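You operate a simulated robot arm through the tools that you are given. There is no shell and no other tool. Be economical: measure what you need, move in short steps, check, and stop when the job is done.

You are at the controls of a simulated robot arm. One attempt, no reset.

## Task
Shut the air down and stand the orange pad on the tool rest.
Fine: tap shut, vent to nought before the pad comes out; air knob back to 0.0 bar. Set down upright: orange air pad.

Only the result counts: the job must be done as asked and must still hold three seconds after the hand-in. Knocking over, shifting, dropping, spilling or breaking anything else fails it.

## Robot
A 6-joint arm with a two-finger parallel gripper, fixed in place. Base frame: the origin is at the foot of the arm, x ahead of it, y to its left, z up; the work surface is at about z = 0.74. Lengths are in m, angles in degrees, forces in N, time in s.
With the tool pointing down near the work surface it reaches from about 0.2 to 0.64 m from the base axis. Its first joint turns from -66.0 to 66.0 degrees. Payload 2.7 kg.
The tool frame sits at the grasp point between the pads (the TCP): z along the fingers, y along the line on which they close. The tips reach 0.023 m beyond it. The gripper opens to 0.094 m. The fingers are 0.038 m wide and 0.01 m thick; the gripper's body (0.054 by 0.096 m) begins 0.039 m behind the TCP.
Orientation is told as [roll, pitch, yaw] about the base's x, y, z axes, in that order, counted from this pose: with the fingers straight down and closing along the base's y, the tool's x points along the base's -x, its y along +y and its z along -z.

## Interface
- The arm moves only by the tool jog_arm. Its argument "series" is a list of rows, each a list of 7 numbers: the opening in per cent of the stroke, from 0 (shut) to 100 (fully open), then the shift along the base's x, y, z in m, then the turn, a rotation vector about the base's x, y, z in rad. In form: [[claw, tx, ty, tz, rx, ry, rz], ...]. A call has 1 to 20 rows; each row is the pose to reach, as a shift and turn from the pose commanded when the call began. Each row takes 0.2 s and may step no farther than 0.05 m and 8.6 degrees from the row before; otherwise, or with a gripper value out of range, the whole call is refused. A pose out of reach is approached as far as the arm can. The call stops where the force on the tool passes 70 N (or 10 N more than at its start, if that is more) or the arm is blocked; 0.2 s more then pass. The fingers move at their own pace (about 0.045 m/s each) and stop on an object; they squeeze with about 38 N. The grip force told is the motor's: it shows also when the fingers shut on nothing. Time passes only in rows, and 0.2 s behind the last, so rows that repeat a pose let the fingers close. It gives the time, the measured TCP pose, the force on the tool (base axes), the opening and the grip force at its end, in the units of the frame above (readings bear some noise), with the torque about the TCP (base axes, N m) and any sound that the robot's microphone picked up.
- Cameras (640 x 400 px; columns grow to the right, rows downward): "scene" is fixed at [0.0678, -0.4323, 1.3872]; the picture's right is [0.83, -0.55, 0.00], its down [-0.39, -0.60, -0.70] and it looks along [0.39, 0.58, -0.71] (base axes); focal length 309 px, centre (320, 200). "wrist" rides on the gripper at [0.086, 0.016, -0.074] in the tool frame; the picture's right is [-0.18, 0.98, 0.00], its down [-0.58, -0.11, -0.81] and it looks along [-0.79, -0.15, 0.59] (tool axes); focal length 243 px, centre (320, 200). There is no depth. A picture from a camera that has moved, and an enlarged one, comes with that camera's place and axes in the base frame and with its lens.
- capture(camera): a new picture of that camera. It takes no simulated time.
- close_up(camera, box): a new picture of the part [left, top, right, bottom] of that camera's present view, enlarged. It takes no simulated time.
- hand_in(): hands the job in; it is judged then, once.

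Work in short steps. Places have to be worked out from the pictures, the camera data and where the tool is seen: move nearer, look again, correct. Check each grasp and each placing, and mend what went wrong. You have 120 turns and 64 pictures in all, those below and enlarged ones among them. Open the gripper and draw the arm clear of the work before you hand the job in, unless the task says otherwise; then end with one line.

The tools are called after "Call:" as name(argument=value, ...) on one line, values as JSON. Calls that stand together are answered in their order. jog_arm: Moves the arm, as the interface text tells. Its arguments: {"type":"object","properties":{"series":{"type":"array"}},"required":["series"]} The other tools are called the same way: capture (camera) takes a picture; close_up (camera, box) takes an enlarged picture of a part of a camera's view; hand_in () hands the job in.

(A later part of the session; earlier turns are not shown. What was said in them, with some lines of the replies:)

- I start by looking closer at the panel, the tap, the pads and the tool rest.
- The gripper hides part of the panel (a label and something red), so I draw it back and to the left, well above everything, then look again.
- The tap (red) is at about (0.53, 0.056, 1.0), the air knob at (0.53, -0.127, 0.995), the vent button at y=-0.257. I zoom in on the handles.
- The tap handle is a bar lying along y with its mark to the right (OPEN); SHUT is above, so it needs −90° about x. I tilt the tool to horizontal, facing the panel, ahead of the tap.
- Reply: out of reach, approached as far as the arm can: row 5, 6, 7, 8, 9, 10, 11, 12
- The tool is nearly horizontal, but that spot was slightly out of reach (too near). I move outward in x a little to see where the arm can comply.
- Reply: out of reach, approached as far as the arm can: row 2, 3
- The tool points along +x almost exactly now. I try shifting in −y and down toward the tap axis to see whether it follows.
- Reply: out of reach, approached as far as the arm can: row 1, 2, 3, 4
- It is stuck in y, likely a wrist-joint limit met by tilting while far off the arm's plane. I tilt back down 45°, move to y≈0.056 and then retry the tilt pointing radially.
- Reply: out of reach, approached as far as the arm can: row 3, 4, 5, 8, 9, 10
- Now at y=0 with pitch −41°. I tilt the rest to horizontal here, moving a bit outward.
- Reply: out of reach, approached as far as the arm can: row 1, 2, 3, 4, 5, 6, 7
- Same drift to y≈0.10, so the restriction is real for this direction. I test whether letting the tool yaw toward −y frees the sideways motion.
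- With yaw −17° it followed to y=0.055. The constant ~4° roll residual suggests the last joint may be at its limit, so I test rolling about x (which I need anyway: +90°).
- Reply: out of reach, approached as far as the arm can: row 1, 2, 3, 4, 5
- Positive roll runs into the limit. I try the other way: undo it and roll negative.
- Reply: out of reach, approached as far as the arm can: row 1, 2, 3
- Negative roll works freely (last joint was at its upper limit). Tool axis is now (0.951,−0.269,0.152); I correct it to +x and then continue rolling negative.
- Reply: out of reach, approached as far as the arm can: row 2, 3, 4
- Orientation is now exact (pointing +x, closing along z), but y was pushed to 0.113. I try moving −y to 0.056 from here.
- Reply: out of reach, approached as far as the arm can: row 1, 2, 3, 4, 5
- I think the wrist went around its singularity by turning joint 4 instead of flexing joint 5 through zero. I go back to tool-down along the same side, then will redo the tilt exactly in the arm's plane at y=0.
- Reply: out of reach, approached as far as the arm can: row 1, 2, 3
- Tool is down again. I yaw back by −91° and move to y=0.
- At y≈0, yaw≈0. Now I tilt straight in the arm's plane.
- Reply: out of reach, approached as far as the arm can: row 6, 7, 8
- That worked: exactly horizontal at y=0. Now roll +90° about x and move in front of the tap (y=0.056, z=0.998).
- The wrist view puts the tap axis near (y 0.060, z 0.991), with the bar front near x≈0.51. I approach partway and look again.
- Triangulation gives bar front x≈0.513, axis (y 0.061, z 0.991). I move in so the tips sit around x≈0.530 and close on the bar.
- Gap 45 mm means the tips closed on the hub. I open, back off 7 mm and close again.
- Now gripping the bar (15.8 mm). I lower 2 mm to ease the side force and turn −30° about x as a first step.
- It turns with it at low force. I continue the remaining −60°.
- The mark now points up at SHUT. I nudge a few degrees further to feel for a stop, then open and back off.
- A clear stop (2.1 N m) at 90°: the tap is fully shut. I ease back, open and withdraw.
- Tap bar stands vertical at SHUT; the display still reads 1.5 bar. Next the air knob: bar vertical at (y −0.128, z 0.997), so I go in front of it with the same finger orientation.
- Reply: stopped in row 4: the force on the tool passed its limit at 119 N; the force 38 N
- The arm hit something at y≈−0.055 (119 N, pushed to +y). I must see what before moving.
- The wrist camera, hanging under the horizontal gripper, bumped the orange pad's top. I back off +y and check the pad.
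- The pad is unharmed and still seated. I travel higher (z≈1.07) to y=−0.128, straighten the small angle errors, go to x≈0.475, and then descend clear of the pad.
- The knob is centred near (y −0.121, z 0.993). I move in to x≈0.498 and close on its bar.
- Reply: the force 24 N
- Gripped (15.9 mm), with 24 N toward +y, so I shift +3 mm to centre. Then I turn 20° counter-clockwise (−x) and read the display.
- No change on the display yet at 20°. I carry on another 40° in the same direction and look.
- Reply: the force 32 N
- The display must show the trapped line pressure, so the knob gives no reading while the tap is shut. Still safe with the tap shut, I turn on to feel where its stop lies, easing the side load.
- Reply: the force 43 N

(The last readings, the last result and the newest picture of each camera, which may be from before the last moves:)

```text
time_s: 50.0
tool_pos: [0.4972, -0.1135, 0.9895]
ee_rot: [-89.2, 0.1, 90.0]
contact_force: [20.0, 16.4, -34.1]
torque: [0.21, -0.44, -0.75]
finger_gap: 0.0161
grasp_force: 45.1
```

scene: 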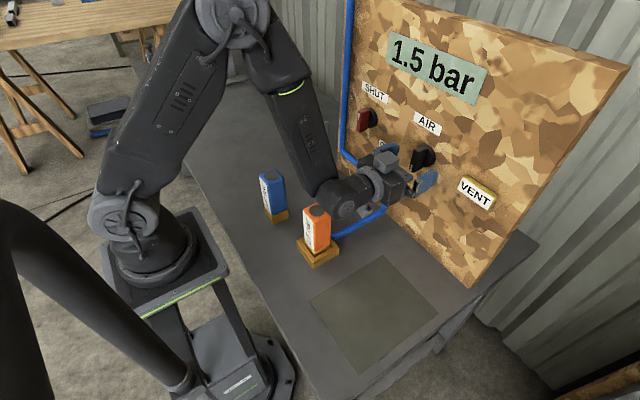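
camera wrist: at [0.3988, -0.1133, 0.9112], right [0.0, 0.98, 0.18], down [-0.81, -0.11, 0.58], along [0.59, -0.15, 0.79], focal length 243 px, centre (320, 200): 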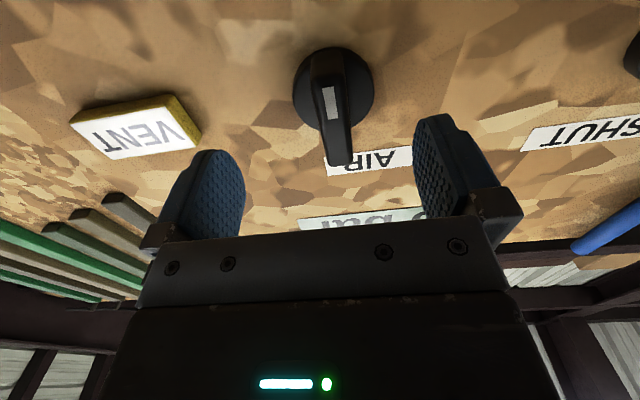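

No stop at 90°. I ease z by −4 mm and turn on another 45°.

Call:
jog_arm(series=[[0, 0, 0.001, -0.003, 0, 0, 0], [0, 0, 0.001, -0.004, -0.13, 0, 0], [0, 0, 0.001, -0.004, -0.26, 0, 0], [0, 0, 0.001, -0.004, -0.39, 0, 0], [0, 0, 0.001, -0.004, -0.52, 0, 0], [0, 0, 0.001, -0.004, -0.65, 0, 0], [0, 0, 0.001, -0.004, -0.78, 0, 0], [0, 0, 0.001, -0.004, -0.78, 0, 0]])

Call:
close_up(camera="scene", box=[380, 100, 470, 200])

```text
time_s: 51.8
tool_pos: [0.4973, -0.1164, 0.9875]
ee_rot: [-89.0, 44.7, 90.4]
contact_force: [25.1, -14.5, -34.0]
torque: [0.17, -0.77, -0.22]
finger_gap: 0.016
grasp_force: 45.0
```

```text
4.00 times, centred on (425, 150) of scene
camera zoom: at [0.0689, -0.4329, 1.387], right [0.83, -0.55, 0.0], down [-0.39, -0.6, -0.7], along [0.39, 0.58, -0.71], focal length 1238 px, centre (-100, 400)
```

zoom: 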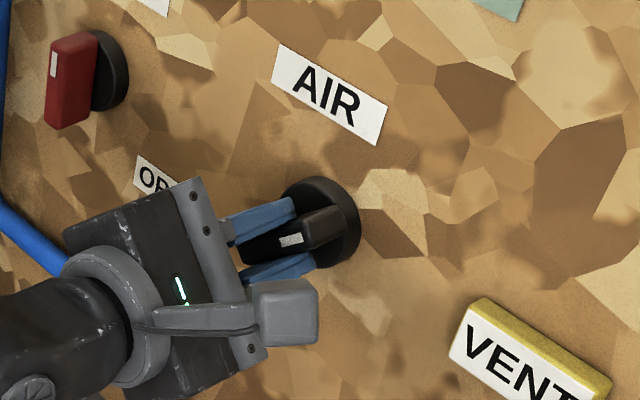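

The knob has turned 135° with no stop. I go on to about 180° while watching torque.

Call:
jog_arm(series=[[0, 0, -0.002, -0.002, -0.13, 0, 0], [0, 0, -0.002, -0.002, -0.26, 0, 0], [0, 0, -0.002, -0.002, -0.39, 0, 0], [0, 0, -0.002, -0.002, -0.52, 0, 0], [0, 0, -0.002, -0.002, -0.52, 0, 0]])

```text
time_s: 53.0
tool_pos: [0.4967, -0.1178, 0.9853]
ee_rot: [-87.8, 74.5, 91.7]
contact_force: [23.6, -27.7, -30.0]
torque: [0.17, -0.13, 0.5]
finger_gap: 0.0161
grasp_force: 45.0
```

Still free at 165°. A bit further.

Call:
jog_arm(series=[[0, 0, -0.003, -0.001, -0.1, 0, 0], [0, 0, -0.003, -0.001, -0.2, 0, 0], [0, 0, -0.003, -0.001, -0.3, 0, 0], [0, 0, -0.003, -0.001, -0.4, 0, 0], [0, 0, -0.003, -0.001, -0.4, 0, 0]])

Call:
close_up(camera="scene", box=[350, 20, 500, 220])

```text
time_s: 54.2
tool_pos: [0.4962, -0.1184, 0.9843]
ee_rot: [-84.6, 85.8, 95.4]
contact_force: [5.1, -7.1, -20.3]
torque: [0.02, 0.49, 0.19]
finger_gap: 0.0157
grasp_force: 45.1
out of reach, approached as far as the arm can: row 3, 4, 5
```

```text
2.00 times, centred on (425, 120) of scene
camera zoom: at [0.0682, -0.4326, 1.3871], right [0.83, -0.55, 0.0], down [-0.39, -0.6, -0.7], along [0.39, 0.58, -0.71], focal length 619 px, centre (110, 360)
```

zoom: 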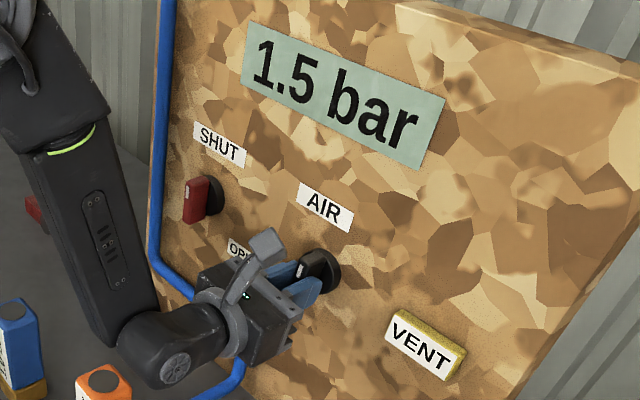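

Joint 6 is at its end (~176°); the mark now points up. I open, back off, roll the hand back by ~176° and regrip to feel whether a stop lies just ahead.

Call:
jog_arm(series=[[60, 0, 0, 0, 0, 0, 0], [100, 0, 0, 0, 0, 0, 0], [100, 0, 0, 0, 0, 0, 0], [100, 0, 0, 0, 0, 0, 0], [100, -0.03, 0, 0, 0, 0, 0], [100, -0.03, 0, 0, 0.145, 0, 0], [100, -0.03, 0, 0, 0.29, 0, 0], [100, -0.03, 0, 0, 0.435, 0, 0], [100, -0.03, 0, 0, 0.58, 0, 0], [100, -0.03, 0, 0, 0.725, 0, 0], [100, -0.03, 0, 0, 0.87, 0, 0], [100, -0.03, 0, 0, 1.015, 0, 0], [100, -0.03, 0, 0, 1.16, 0, 0], [100, -0.03, 0, 0, 1.305, 0, 0], [100, -0.03, 0, 0, 1.45, 0, 0]])

Call:
jog_arm(series=[[100, 0, 0, 0, 0.145, 0, 0], [100, 0, 0, 0, 0.29, 0, 0], [100, 0, 0, 0, 0.435, 0, 0], [100, 0, 0, 0, 0.58, 0, 0], [100, 0, 0, 0, 0.725, 0, 0], [100, 0, 0, 0, 0.87, 0, 0], [100, 0, 0, 0, 1.015, 0, 0], [100, 0, 0, 0, 1.16, 0, 0], [100, 0, 0, 0, 1.305, 0, 0], [100, 0, 0, 0, 1.45, 0, 0], [100, 0, 0, 0, 1.59, 0, 0], [100, 0, 0, 0, 1.59, 0, 0]])

Call:
capture(camera="wrist")

```text
time_s: 57.4
tool_pos: [0.4667, -0.1186, 0.9858]
ee_rot: [-89.9, 2.7, 89.9]
contact_force: [-0.4, -0.7, 0.0]
torque: [0.0, -0.01, -0.01]
finger_gap: 0.094
grasp_force: 0.0
```

```text
time_s: 60.0
tool_pos: [0.4666, -0.1201, 0.9862]
ee_rot: [-90.3, -88.5, 90.5]
contact_force: [0.2, -0.9, 0.0]
torque: [-0.01, 0.04, 0.01]
finger_gap: 0.0941
grasp_force: 0.0
```

```text
26 pictures are left
camera wrist: at [0.392, -0.106, 0.8995], right [0.0, 0.99, 0.16], down [-0.81, -0.09, 0.58], along [0.59, -0.13, 0.8], focal length 243 px, centre (320, 200)
```

wrist: 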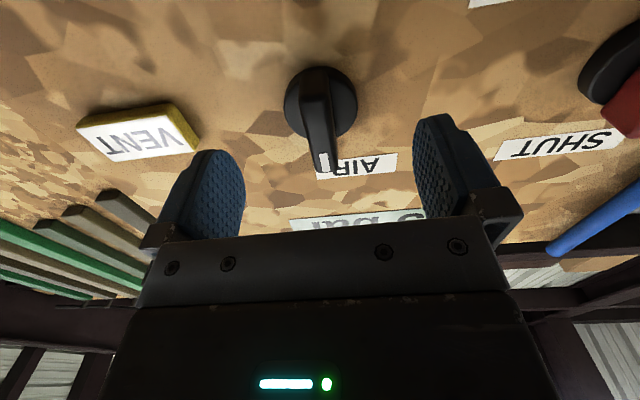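

The mark is almost at the top. I regrip here and turn a bit further counter-clockwise to feel for a stop.

Call:
jog_arm(series=[[100, 0.015, 0.002, 0.002, -0.02, 0, 0], [100, 0.03, 0.002, 0.002, -0.02, 0, 0], [0, 0.03, 0.002, 0.002, -0.02, 0, 0], [0, 0.03, 0.002, 0.002, -0.02, 0, 0], [0, 0.03, 0.002, 0.002, -0.02, 0, 0], [0, 0.03, 0.002, 0.002, -0.02, 0, 0], [0, 0.03, 0.002, 0.002, -0.02, 0, 0], [0, 0.03, 0.002, 0.002, -0.02, 0, 0], [0, 0.03, 0.002, 0.002, -0.02, 0, 0]])

Call:
jog_arm(series=[[0, 0, 0, 0, -0.07, 0, 0], [0, 0, 0, 0, -0.14, 0, 0], [0, 0, 0, 0, -0.14, 0, 0]])

```text
time_s: 62.0
tool_pos: [0.4971, -0.1196, 0.9883]
ee_rot: [-91.7, -87.4, 91.4]
contact_force: [7.3, -25.4, 2.9]
torque: [1.55, 0.9, 0.17]
finger_gap: 0.0165
grasp_force: 45.3
```

```text
time_s: 62.8
tool_pos: [0.496, -0.1202, 0.9869]
ee_rot: [-88.9, -79.4, 88.6]
contact_force: [17.3, -29.5, -12.5]
torque: [2.3, -0.48, 0.07]
finger_gap: 0.0216
grasp_force: 45.0
```

A firm stop (2.3 N m) with the mark at the top: like the tap, zero is up and clockwise increases. I relax the twist, let go and back off, then look at the knob.

Call:
jog_arm(series=[[0, 0, 0, 0, 0.06, 0, 0], [0, 0, 0, 0, 0.08, 0, 0], [100, 0, 0, 0, 0.1, 0, 0], [100, 0, 0, 0, 0.1, 0, 0], [100, 0, 0, 0, 0.1, 0, 0], [100, 0, 0, 0, 0.1, 0, 0], [100, -0.03, 0, 0, 0.1, 0, 0], [100, -0.06, 0, 0.02, 0.15, 0, 0], [100, -0.06, 0, 0.05, 0.16, 0, 0]])

Call:
capture(camera="wrist")

```text
time_s: 64.8
tool_pos: [0.4367, -0.1176, 1.0373]
ee_rot: [-89.2, -88.4, 89.2]
contact_force: [0.8, 0.4, -0.2]
torque: [0.01, -0.06, 0.04]
finger_gap: 0.0941
grasp_force: 0.1
```

```text
25 pictures are left
camera wrist: at [0.3616, -0.1035, 0.9512], right [0.0, 0.99, 0.16], down [-0.81, -0.09, 0.58], along [0.59, -0.13, 0.8], focal length 243 px, centre (320, 200)
```

wrist: 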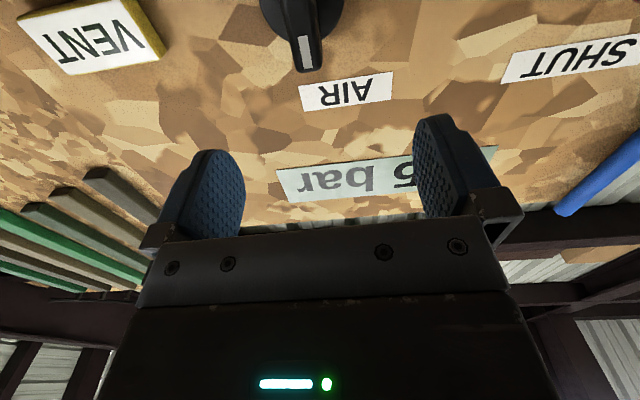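

Knob mark is up at its stop. Now the vent button at about (y −0.255, z 0.99): I close the fingers and go in front of it.

Call:
jog_arm(series=[[0, 0, -0.035, 0, 0, 0, 0], [0, 0, -0.07, 0, 0, 0, 0], [0, 0.01, -0.105, 0, 0, 0, 0], [0, 0.02, -0.138, 0, 0, 0, 0], [0, 0.025, -0.138, -0.03, 0, 0, 0], [0, 0.025, -0.138, -0.047, 0, 0, 0], [0, 0.025, -0.138, -0.047, 0, 0, 0]])

Call:
capture(camera="scene")

Call:
capture(camera="wrist")

```text
time_s: 66.4
tool_pos: [0.4612, -0.2562, 0.9903]
ee_rot: [-91.3, -88.3, 91.5]
contact_force: [-0.5, 1.0, 0.4]
torque: [0.02, -0.01, -0.01]
finger_gap: 0.0003
grasp_force: 38.5
```

```text
24 pictures are left
```

scene: 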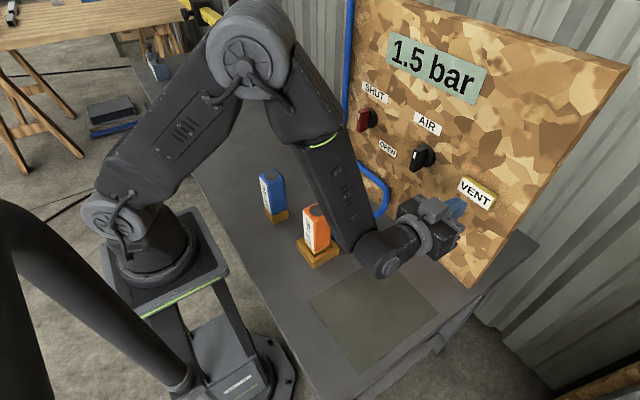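

```text
23 pictures are left
camera wrist: at [0.3861, -0.2423, 0.9037], right [0.0, 0.99, 0.16], down [-0.81, -0.09, 0.58], along [0.59, -0.12, 0.8], focal length 243 px, centre (320, 200)
```

wrist: 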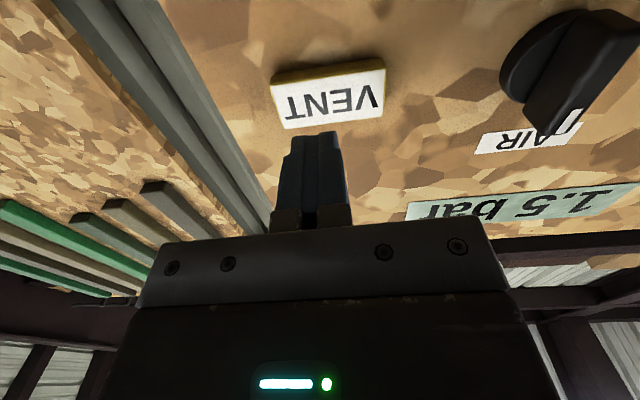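

Lined up with the button centre (y −0.249, z 0.990). I advance slowly in x to press it.

Call:
jog_arm(series=[[0, 0.02, 0.006, 0, 0, 0, 0], [0, 0.035, 0.006, 0, 0, 0, 0], [0, 0.04, 0.006, 0, 0, 0, 0], [0, 0.045, 0.006, 0, 0, 0, 0], [0, 0.05, 0.006, 0, 0, 0, 0]])

```text
time_s: 67.6
tool_pos: [0.5107, -0.2497, 0.9912]
ee_rot: [-89.4, -88.4, 89.4]
contact_force: [-21.7, 5.1, 2.9]
torque: [-0.08, -0.05, 0.11]
finger_gap: 0.0
grasp_force: 38.2
heard: click
```

A click and 22 N: the button is pressed. I hold it for a while and read the display.

Call:
jog_arm(series=[[0, 0.001, 0, 0, 0, 0, 0], [0, 0.001, 0, 0, 0, 0, 0], [0, 0.001, 0, 0, 0, 0, 0], [0, 0.001, 0, 0, 0, 0, 0], [0, 0.001, 0, 0, 0, 0, 0], [0, 0.001, 0, 0, 0, 0, 0], [0, 0.001, 0, 0, 0, 0, 0], [0, 0.001, 0, 0, 0, 0, 0]])

Call:
close_up(camera="scene", box=[350, 20, 500, 220])

```text
time_s: 69.4
tool_pos: [0.5099, -0.2502, 0.9906]
ee_rot: [-88.4, -88.4, 88.3]
contact_force: [-25.5, 0.5, -3.4]
torque: [-0.03, 0.05, -0.01]
finger_gap: 0.0
grasp_force: 38.3
```

```text
2.00 times, centred on (425, 120) of scene
camera zoom: at [0.0671, -0.4324, 1.3872], right [0.83, -0.55, 0.0], down [-0.39, -0.6, -0.7], along [0.39, 0.58, -0.71], focal length 619 px, centre (110, 360)
```

zoom: 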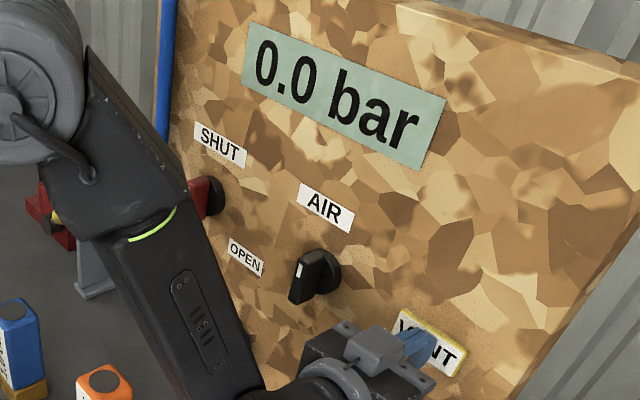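

Display reads 0.0 bar. I release and withdraw, raise to clear the pad and go back to the tap, to verify the knob's zero by briefly opening it.

Call:
jog_arm(series=[[0, -0.03, 0, 0, 0, 0, 0], [0, -0.06, 0, 0.03, 0, 0, 0], [30, -0.06, 0.02, 0.07, 0, 0, 0], [60, -0.06, 0.06, 0.09, 0, 0, 0], [100, -0.06, 0.11, 0.09, 0, 0, 0], [100, -0.06, 0.16, 0.09, 0, 0, 0], [100, -0.06, 0.21, 0.09, 0, 0, 0], [100, -0.06, 0.26, 0.09, 0, 0, 0], [100, -0.06, 0.31, 0.09, 0, 0, 0], [100, -0.06, 0.31, 0.05, -0.028, 0, 0], [100, -0.05, 0.31, 0.01, -0.028, 0, 0], [100, -0.04, 0.31, 0.0, -0.028, 0, 0], [100, -0.04, 0.31, 0.0, -0.028, 0, 0]])

Call:
capture(camera="scene")

```text
time_s: 72.2
tool_pos: [0.4728, 0.0606, 0.9911]
ee_rot: [-90.4, -86.9, 90.5]
contact_force: [-0.5, -1.2, 0.0]
torque: [0.03, 0.03, 0.01]
finger_gap: 0.094
grasp_force: 0.0
```

```text
21 pictures are left
```

scene: 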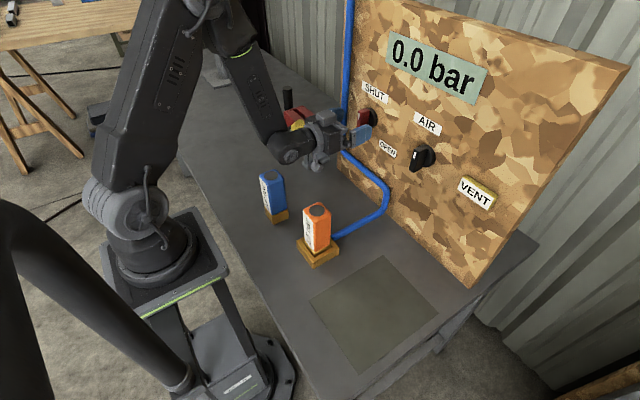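

Holds at 0.0 bar. I grip the tap, open it 90° (+x) and will read the display.

Call:
jog_arm(series=[[100, 0.015, 0, -0.001, 0.05, 0, 0], [100, 0.026, 0, -0.001, 0.05, 0, 0], [0, 0.026, 0, -0.001, 0.05, 0, 0], [0, 0.026, 0, -0.001, 0.05, 0, 0], [0, 0.026, 0, -0.001, 0.05, 0, 0], [0, 0.026, 0, -0.001, 0.05, 0, 0], [0, 0.026, 0, -0.001, 0.05, 0, 0], [0, 0.026, 0, -0.001, 0.05, 0, 0], [0, 0.026, 0, -0.001, 0.05, 0, 0]])

Call:
jog_arm(series=[[0, 0, 0, 0, 0.14, 0, 0], [0, 0, 0, 0, 0.28, 0, 0], [0, 0, 0, 0, 0.42, 0, 0], [0, 0, 0, 0, 0.56, 0, 0], [0, 0, 0, 0, 0.7, 0, 0], [0, 0, 0, 0, 0.84, 0, 0], [0, 0, 0, 0, 0.98, 0, 0], [0, 0, 0, 0, 1.12, 0, 0], [0, 0, 0, 0, 1.26, 0, 0], [0, 0, 0, 0, 1.4, 0, 0], [0, 0, 0, 0, 1.5, 0, 0], [0, 0, 0, 0, 1.5, 0, 0]])

Call:
close_up(camera="scene", box=[330, 20, 510, 220])

```text
time_s: 74.2
tool_pos: [0.4994, 0.0609, 0.9904]
ee_rot: [-95.5, -89.7, 95.3]
contact_force: [4.2, -19.1, 1.3]
torque: [0.3, -0.02, 0.19]
finger_gap: 0.0159
grasp_force: 45.3
```

```text
time_s: 76.8
tool_pos: [0.4997, 0.0581, 0.9899]
ee_rot: [90.0, -4.3, -90.0]
contact_force: [5.6, -23.0, -3.4]
torque: [0.04, -0.03, 0.59]
finger_gap: 0.0157
grasp_force: 45.3
```

```text
2.00 times, centred on (420, 120) of scene
camera zoom: at [0.068, -0.4329, 1.387], right [0.83, -0.55, 0.0], down [-0.39, -0.6, -0.7], along [0.39, 0.58, -0.71], focal length 619 px, centre (120, 360)
```

zoom: 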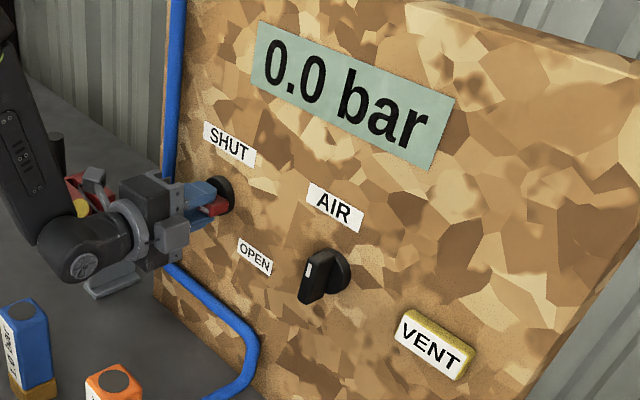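

Still 0.0 bar with the tap open: the knob is truly at zero. I shut the tap again to its stop.

Call:
jog_arm(series=[[0, 0, 0, 0, -0.14, 0, 0], [0, 0, 0, 0, -0.28, 0, 0], [0, 0, 0, 0, -0.42, 0, 0], [0, 0, 0, 0, -0.56, 0, 0], [0, 0, 0, 0, -0.7, 0, 0], [0, 0, 0, 0, -0.84, 0, 0], [0, 0, 0, 0, -0.98, 0, 0], [0, 0, 0, 0, -1.12, 0, 0], [0, 0, 0, 0, -1.26, 0, 0], [0, 0, 0, 0, -1.4, 0, 0], [0, 0, 0, 0, -1.5, 0, 0], [0, 0, 0, 0, -1.58, 0, 0], [0, 0, 0, 0, -1.58, 0, 0]])

Call:
jog_arm(series=[[0, 0, 0, 0, 0.06, 0, 0], [60, 0, 0, 0, 0.07, 0, 0], [100, 0, 0, 0, 0.07, 0, 0], [100, 0, 0, 0, 0.07, 0, 0], [100, 0, 0, 0, 0.07, 0, 0], [100, -0.04, 0, 0, 0.07, 0, 0], [100, -0.08, 0, 0.02, 0.07, 0, 0], [100, -0.1, 0, 0.05, 0.07, 0, 0], [100, -0.1, -0.03, 0.09, 0.07, 0, 0], [100, -0.1, -0.06, 0.1, 0.07, 0, 0]])

Call:
close_up(camera="scene", box=[330, 20, 510, 220])

```text
time_s: 79.6
tool_pos: [0.4985, 0.0599, 0.9908]
ee_rot: [-90.2, -85.2, 90.3]
contact_force: [14.3, -12.4, -1.9]
torque: [2.11, 0.4, -0.14]
finger_gap: 0.018
grasp_force: 45.3
```

```text
time_s: 81.8
tool_pos: [0.3983, 0.0002, 1.0905]
ee_rot: [-85.9, -89.1, 86.0]
contact_force: [0.2, 0.2, -0.5]
torque: [0.03, 0.01, 0.03]
finger_gap: 0.0941
grasp_force: 0.1
```

```text
2.00 times, centred on (420, 120) of scene
camera zoom: at [0.0678, -0.4323, 1.3872], right [0.83, -0.55, 0.0], down [-0.39, -0.6, -0.7], along [0.39, 0.58, -0.71], focal length 619 px, centre (120, 360)
```

zoom: 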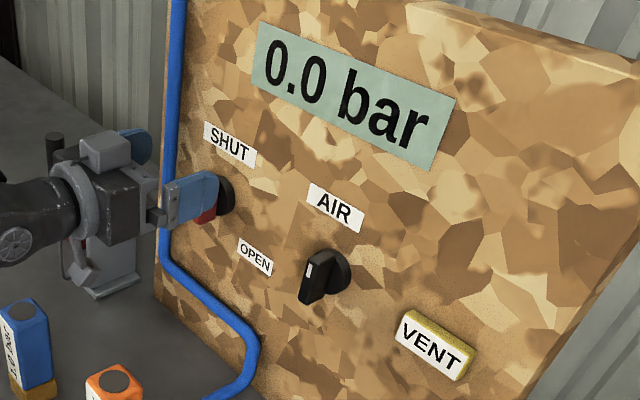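

Tap shut at its stop, display 0.0 bar. Now I bend the tool down again in the arm's plane (y=0), for picking the pad.

Call:
jog_arm(series=[[100, -0.01, 0, 0.005, 0, 0.1428, 0], [100, -0.02, 0, 0.01, 0, 0.2856, 0], [100, -0.03, 0, 0.015, 0, 0.4284, 0], [100, -0.04, 0, 0.02, 0, 0.5712, 0], [100, -0.05, 0, 0.025, 0, 0.714, 0], [100, -0.06, 0, 0.03, 0, 0.8568, 0], [100, -0.07, 0, 0.035, 0, 0.9996, 0], [100, -0.08, 0, 0.04, 0, 1.1424, 0], [100, -0.09, 0, 0.04, 0, 1.2852, 0], [100, -0.095, 0, 0.04, 0, 1.428, 0], [100, -0.1, 0, 0.04, 0, 1.5708, 0], [100, -0.1, 0, 0.04, 0, 1.5708, 0]])

Call:
capture(camera="wrist")

Call:
close_up(camera="scene", box=[280, 190, 380, 280])

```text
time_s: 84.4
tool_pos: [0.298, 0.0006, 1.1307]
ee_rot: [0.1, 0.1, 1.0]
contact_force: [0.1, 0.5, 0.4]
torque: [-0.02, 0.03, -0.02]
finger_gap: 0.0942
grasp_force: 0.2
out of reach, approached as far as the arm can: row 4, 5
```

```text
18 pictures are left
camera wrist: at [0.2117, 0.0146, 1.2059], right [0.17, 0.99, 0.0], down [0.58, -0.1, 0.81], along [0.79, -0.13, -0.59], focal length 243 px, centre (320, 200)
```

wrist: 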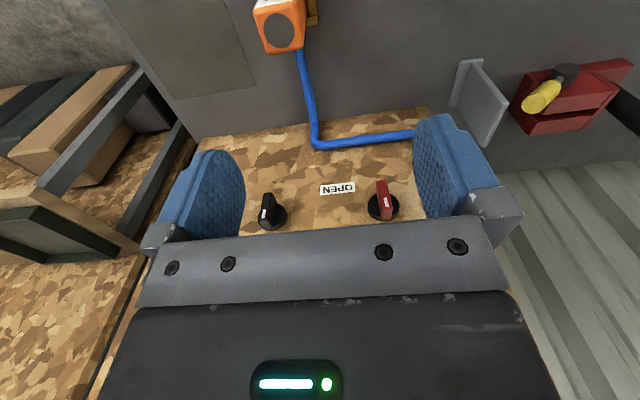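

```text
4.44 times, centred on (330, 235) of scene
camera zoom: at [0.0678, -0.4323, 1.3872], right [0.83, -0.55, 0.0], down [-0.39, -0.6, -0.7], along [0.39, 0.58, -0.71], focal length 1375 px, centre (276, 44)
```

zoom: 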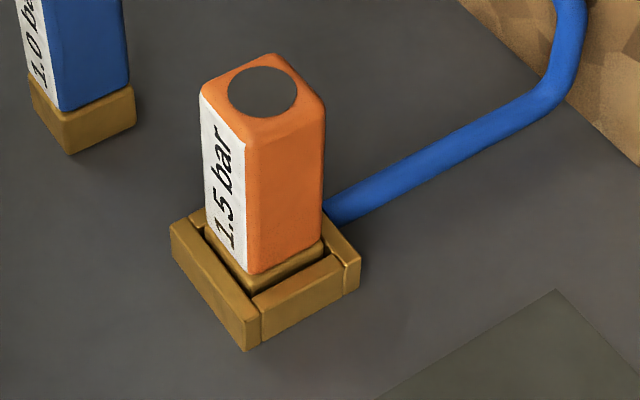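

The socket is axis-aligned, pad centre ≈(0.312, −0.054), top z≈0.90, width ≈45 mm. I move above it with fingers still higher than the top and check in both views.

Call:
jog_arm(series=[[100, 0.007, -0.027, -0.04, 0, 0, -0.017], [100, 0.014, -0.054, -0.08, 0, 0, -0.017], [100, 0.014, -0.054, -0.12, 0, 0, -0.017], [100, 0.014, -0.054, -0.16, 0, 0, -0.017], [100, 0.014, -0.054, -0.19, 0, 0, -0.017], [100, 0.014, -0.054, -0.19, 0, 0, -0.017]])

Call:
capture(camera="wrist")

Call:
close_up(camera="scene", box=[260, 160, 380, 280])

```text
time_s: 85.8
tool_pos: [0.3143, -0.0537, 0.9401]
ee_rot: [0.0, -0.1, 0.0]
contact_force: [0.7, -0.4, -0.4]
torque: [0.02, 0.03, -0.01]
finger_gap: 0.0939
grasp_force: 0.1
```

```text
16 pictures are left
camera wrist: at [0.2271, -0.0366, 1.0147], right [0.18, 0.98, 0.0], down [0.58, -0.11, 0.81], along [0.79, -0.15, -0.59], focal length 243 px, centre (320, 200)
```

wrist: 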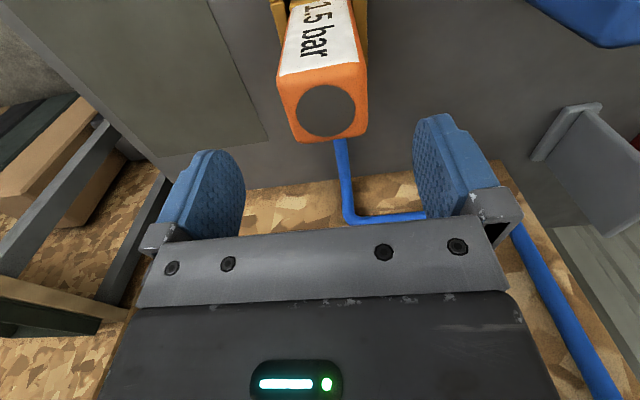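

```text
3.33 times, centred on (320, 220) of scene
camera zoom: at [0.0678, -0.4323, 1.3872], right [0.83, -0.55, 0.0], down [-0.39, -0.6, -0.7], along [0.39, 0.58, -0.71], focal length 1031 px, centre (320, 133)
```

zoom: 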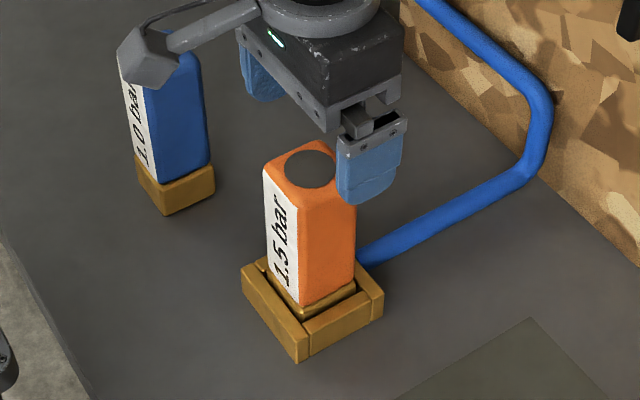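

Triangulating again: pad centre ≈(0.311, −0.049), top z≈0.888. I correct by (−3, +5) mm and descend to TCP z≈0.862.

Call:
jog_arm(series=[[100, -0.003, 0.005, 0, 0, 0, 0], [100, -0.003, 0.005, -0.025, 0, 0, 0], [100, -0.003, 0.005, -0.05, 0, 0, 0], [100, -0.003, 0.005, -0.065, 0, 0, 0], [100, -0.003, 0.005, -0.075, 0, 0, 0], [100, -0.003, 0.005, -0.075, 0, 0, 0]])

Call:
capture(camera="wrist")

```text
time_s: 87.2
tool_pos: [0.3088, -0.0478, 0.8671]
ee_rot: [0.1, -0.1, 0.0]
contact_force: [-0.1, -0.6, -0.3]
torque: [-0.01, -0.01, -0.01]
finger_gap: 0.094
grasp_force: 0.2
```

```text
14 pictures are left
camera wrist: at [0.2224, -0.0314, 0.941], right [0.18, 0.98, 0.0], down [0.58, -0.11, 0.81], along [0.79, -0.15, -0.59], focal length 243 px, centre (320, 200)
```

wrist: 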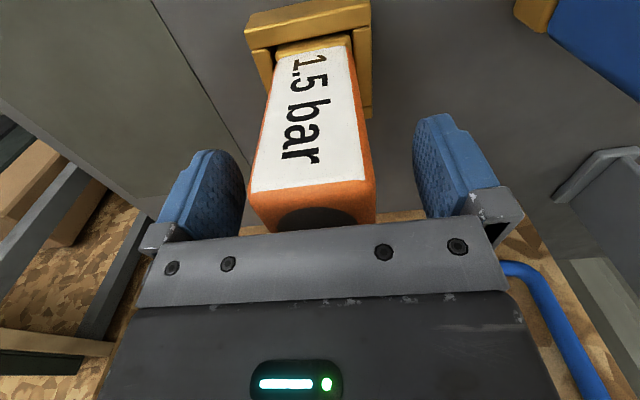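

The pad sits between the fingers, y aligned (−0.048). I shift +4 mm in x and close.

Call:
jog_arm(series=[[100, 0.004, 0, -0.003, 0, 0, 0], [0, 0.004, 0, -0.003, 0, 0, 0], [0, 0.004, 0, -0.003, 0, 0, 0], [0, 0.004, 0, -0.003, 0, 0, 0], [0, 0.004, 0, -0.003, 0, 0, 0], [0, 0.004, 0, -0.003, 0, 0, 0]])

```text
time_s: 88.6
tool_pos: [0.3146, -0.0469, 0.8627]
ee_rot: [0.2, 0.0, 0.0]
contact_force: [0.5, -2.7, 0.5]
torque: [-0.46, -0.02, 0.0]
finger_gap: 0.0497
grasp_force: 38.1
```

Gripped at 49.7 mm with small side force. I lift straight up slowly.

Call:
jog_arm(series=[[0, 0, 0, 0.01, 0, 0, 0], [0, 0, 0, 0.02, 0, 0, 0], [0, 0, 0, 0.035, 0, 0, 0], [0, 0, 0, 0.055, 0, 0, 0], [0, 0, 0, 0.08, 0, 0, 0], [0, 0, 0, 0.1, 0, 0, 0], [0, 0, 0, 0.1, 0, 0, 0]])

Call:
capture(camera="scene")

```text
time_s: 90.2
tool_pos: [0.3129, -0.0494, 0.9612]
ee_rot: [0.1, 0.0, -0.1]
contact_force: [0.0, 0.7, -3.5]
torque: [0.01, 0.01, 0.0]
finger_gap: 0.0496
grasp_force: 38.2
```

```text
13 pictures are left
```

scene: 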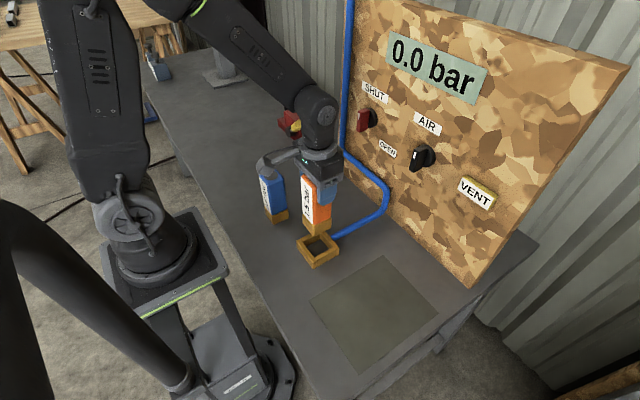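

The pad is out cleanly and the display still reads 0.0. I carry it over the mat's centre (0.34, −0.243).

Call:
jog_arm(series=[[0, 0.004, -0.03, 0.01, 0, 0, 0], [0, 0.01, -0.07, 0.01, 0, 0, 0], [0, 0.018, -0.11, 0.01, 0, 0, 0], [0, 0.024, -0.15, 0.01, 0, 0, 0], [0, 0.027, -0.18, 0.01, 0, 0, 0], [0, 0.028, -0.194, 0.0, 0, 0, 0], [0, 0.028, -0.194, -0.04, 0, 0, 0], [0, 0.028, -0.194, -0.07, 0, 0, 0], [0, 0.028, -0.194, -0.085, 0, 0, 0], [0, 0.028, -0.194, -0.085, 0, 0, 0]])

Call:
close_up(camera="scene", box=[290, 200, 450, 380])

```text
time_s: 92.4
tool_pos: [0.341, -0.2438, 0.8767]
ee_rot: [0.1, 0.0, 0.0]
contact_force: [-0.2, 0.0, -2.4]
torque: [0.0, -0.03, 0.01]
finger_gap: 0.0496
grasp_force: 38.4
```

```text
2.22 times, centred on (370, 290) of scene
camera zoom: at [0.0678, -0.4324, 1.3872], right [0.83, -0.55, 0.0], down [-0.39, -0.6, -0.7], along [0.39, 0.58, -0.71], focal length 688 px, centre (209, 0)
```

zoom: 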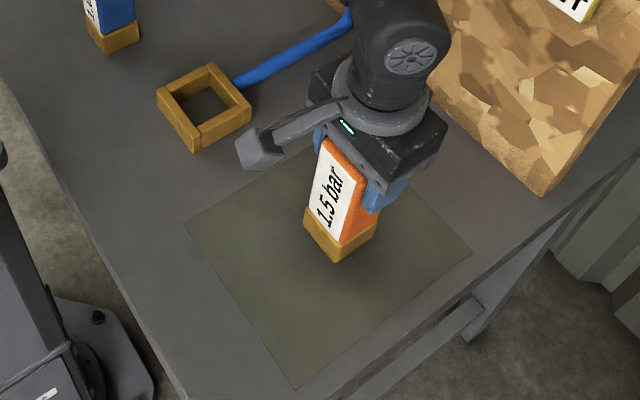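

The pad hangs upright just above the mat's middle. I lower in small steps until it touches.

Call:
jog_arm(series=[[0, 0, 0, -0.005, 0, 0, 0], [0, 0, 0, -0.01, 0, 0, 0], [0, 0, 0, -0.012, 0, 0, 0], [0, 0, 0, -0.012, 0, 0, 0]])

```text
time_s: 93.4
tool_pos: [0.3403, -0.2427, 0.8659]
ee_rot: [0.1, 0.0, 0.1]
contact_force: [0.5, 0.2, -2.9]
torque: [-0.03, 0.0, -0.01]
finger_gap: 0.0498
grasp_force: 37.7
```

No contact yet; a few more millimetres.

Call:
jog_arm(series=[[0, 0, 0, -0.002, 0, 0, 0], [0, 0, 0, -0.004, 0, 0, 0], [0, 0, 0, -0.005, 0, 0, 0], [0, 0, 0, -0.005, 0, 0, 0]])

```text
time_s: 94.4
tool_pos: [0.3425, -0.2419, 0.8626]
ee_rot: [-0.1, -0.2, 0.1]
contact_force: [-5.2, 6.6, 34.7]
torque: [0.66, 0.47, 0.02]
finger_gap: 0.0495
grasp_force: 38.6
```

Touched down (35 N). I ease up 2 mm, then open and withdraw straight up.

Call:
jog_arm(series=[[0, 0, 0, 0.002, 0, 0, 0], [0, 0, 0, 0.002, 0, 0, 0], [70, 0, 0, 0.002, 0, 0, 0], [100, 0, 0, 0.002, 0, 0, 0], [100, 0, 0, 0.002, 0, 0, 0], [100, 0, 0, 0.002, 0, 0, 0], [100, 0, 0, 0.002, 0, 0, 0], [100, 0, 0, 0.03, 0, 0, 0], [100, 0, 0, 0.07, 0, 0, 0], [100, 0, 0, 0.12, 0, 0, 0], [100, 0, 0, 0.17, 0, 0, 0], [100, 0, 0, 0.21, 0, 0, 0], [100, -0.01, 0.04, 0.24, 0, 0, 0], [100, -0.02, 0.09, 0.26, 0, 0, 0], [100, -0.03, 0.14, 0.27, 0, 0, 0], [100, -0.04, 0.19, 0.28, 0, 0, 0], [100, -0.05, 0.24, 0.28, 0, 0, 0], [100, -0.05, 0.24, 0.28, 0, 0, 0]])

Call:
capture(camera="scene")

Call:
close_up(camera="scene", box=[290, 200, 450, 380])

Call:
close_up(camera="scene", box=[340, 80, 450, 190])

```text
refused: row 13 steps farther than a row can; nothing moved
```

```text
11 pictures are left
```

scene: 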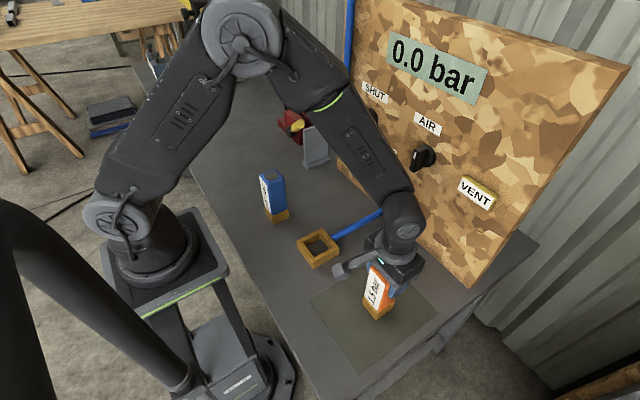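

```text
2.22 times, centred on (370, 290) of scene
camera zoom: at [0.0673, -0.4319, 1.3874], right [0.83, -0.55, 0.0], down [-0.39, -0.6, -0.7], along [0.39, 0.58, -0.71], focal length 688 px, centre (209, 0)
```

zoom: 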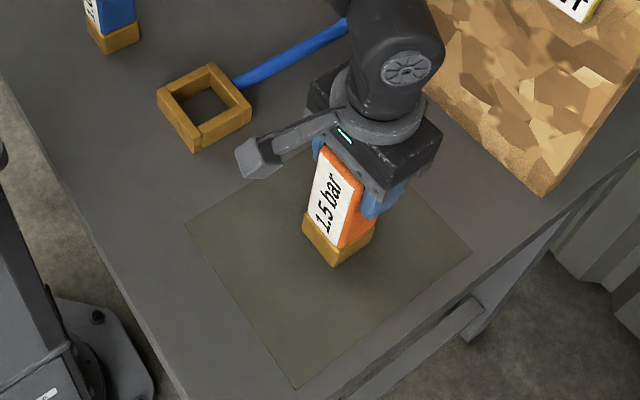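

```text
3.64 times, centred on (395, 135) of scene
camera zoom: at [0.0673, -0.4319, 1.3874], right [0.83, -0.55, 0.0], down [-0.39, -0.6, -0.7], along [0.39, 0.58, -0.71], focal length 1125 px, centre (47, 436)
```

zoom: 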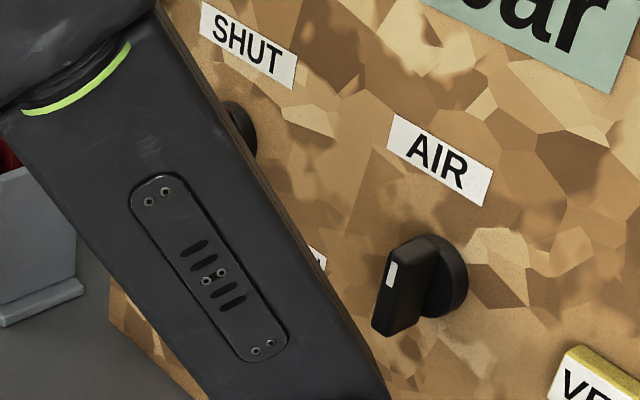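

The series was refused for one too-long step; nothing moved. I repeat it with smaller steps.

Call:
jog_arm(series=[[0, 0, 0, 0.002, 0, 0, 0], [0, 0, 0, 0.002, 0, 0, 0], [70, 0, 0, 0.002, 0, 0, 0], [100, 0, 0, 0.002, 0, 0, 0], [100, 0, 0, 0.002, 0, 0, 0], [100, 0, 0, 0.002, 0, 0, 0], [100, 0, 0, 0.002, 0, 0, 0], [100, 0, 0, 0.03, 0, 0, 0], [100, 0, 0, 0.07, 0, 0, 0], [100, 0, 0, 0.11, 0, 0, 0], [100, 0, 0, 0.15, 0, 0, 0], [100, 0, 0, 0.19, 0, 0, 0], [100, 0, 0, 0.22, 0, 0, 0], [100, -0.01, 0.03, 0.24, 0, 0, 0], [100, -0.02, 0.07, 0.25, 0, 0, 0], [100, -0.03, 0.11, 0.25, 0, 0, 0], [100, -0.04, 0.15, 0.25, 0, 0, 0], [100, -0.05, 0.19, 0.25, 0, 0, 0], [100, -0.06, 0.23, 0.25, 0, 0, 0], [100, -0.06, 0.26, 0.25, 0, 0, 0]])

Call:
capture(camera="scene")

Call:
close_up(camera="scene", box=[290, 200, 450, 380])

Call:
close_up(camera="scene", box=[340, 80, 450, 190])

```text
time_s: 98.6
tool_pos: [0.2817, 0.0186, 1.1105]
ee_rot: [0.0, -0.1, 0.1]
contact_force: [-0.7, 0.1, -0.5]
torque: [0.02, 0.05, 0.0]
finger_gap: 0.094
grasp_force: 0.1
```

```text
8 pictures are left
```

scene: 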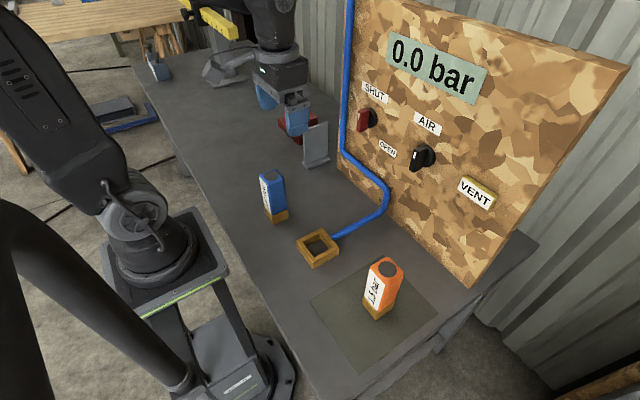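

```text
2.22 times, centred on (370, 290) of scene
camera zoom: at [0.0677, -0.4324, 1.3872], right [0.83, -0.55, 0.0], down [-0.39, -0.6, -0.7], along [0.39, 0.58, -0.71], focal length 688 px, centre (209, 0)
```

zoom: 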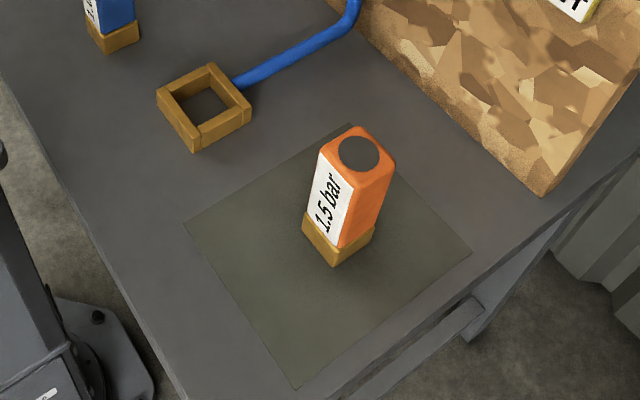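

```text
3.64 times, centred on (395, 135) of scene
camera zoom: at [0.0677, -0.4324, 1.3872], right [0.83, -0.55, 0.0], down [-0.39, -0.6, -0.7], along [0.39, 0.58, -0.71], focal length 1125 px, centre (47, 436)
```

zoom: 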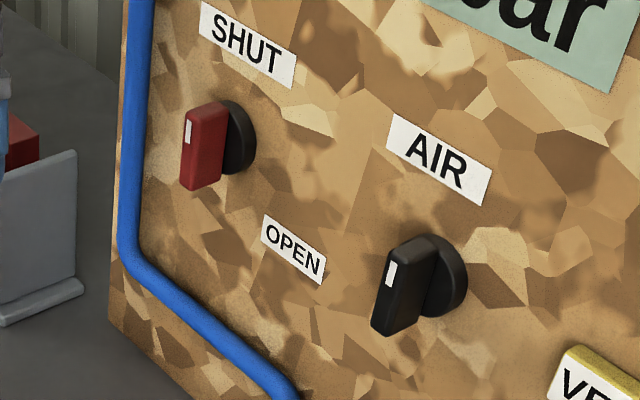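

The pad stands upright on the mat, the tap is shut, the knob is at zero and the display reads 0.0 bar. The gripper is open and clear, so I hand in.

Call:
hand_in()

```text
The job is handed in.
```

The air is shut down: the tap is shut, the line is vented, the air knob is at 0.0 bar, and the orange pad stands upright on the olive mat, which I took to be the tool rest. On the way to the air knob the wrist camera bumped the pad in its socket, but it stayed seated and looked unharmed.
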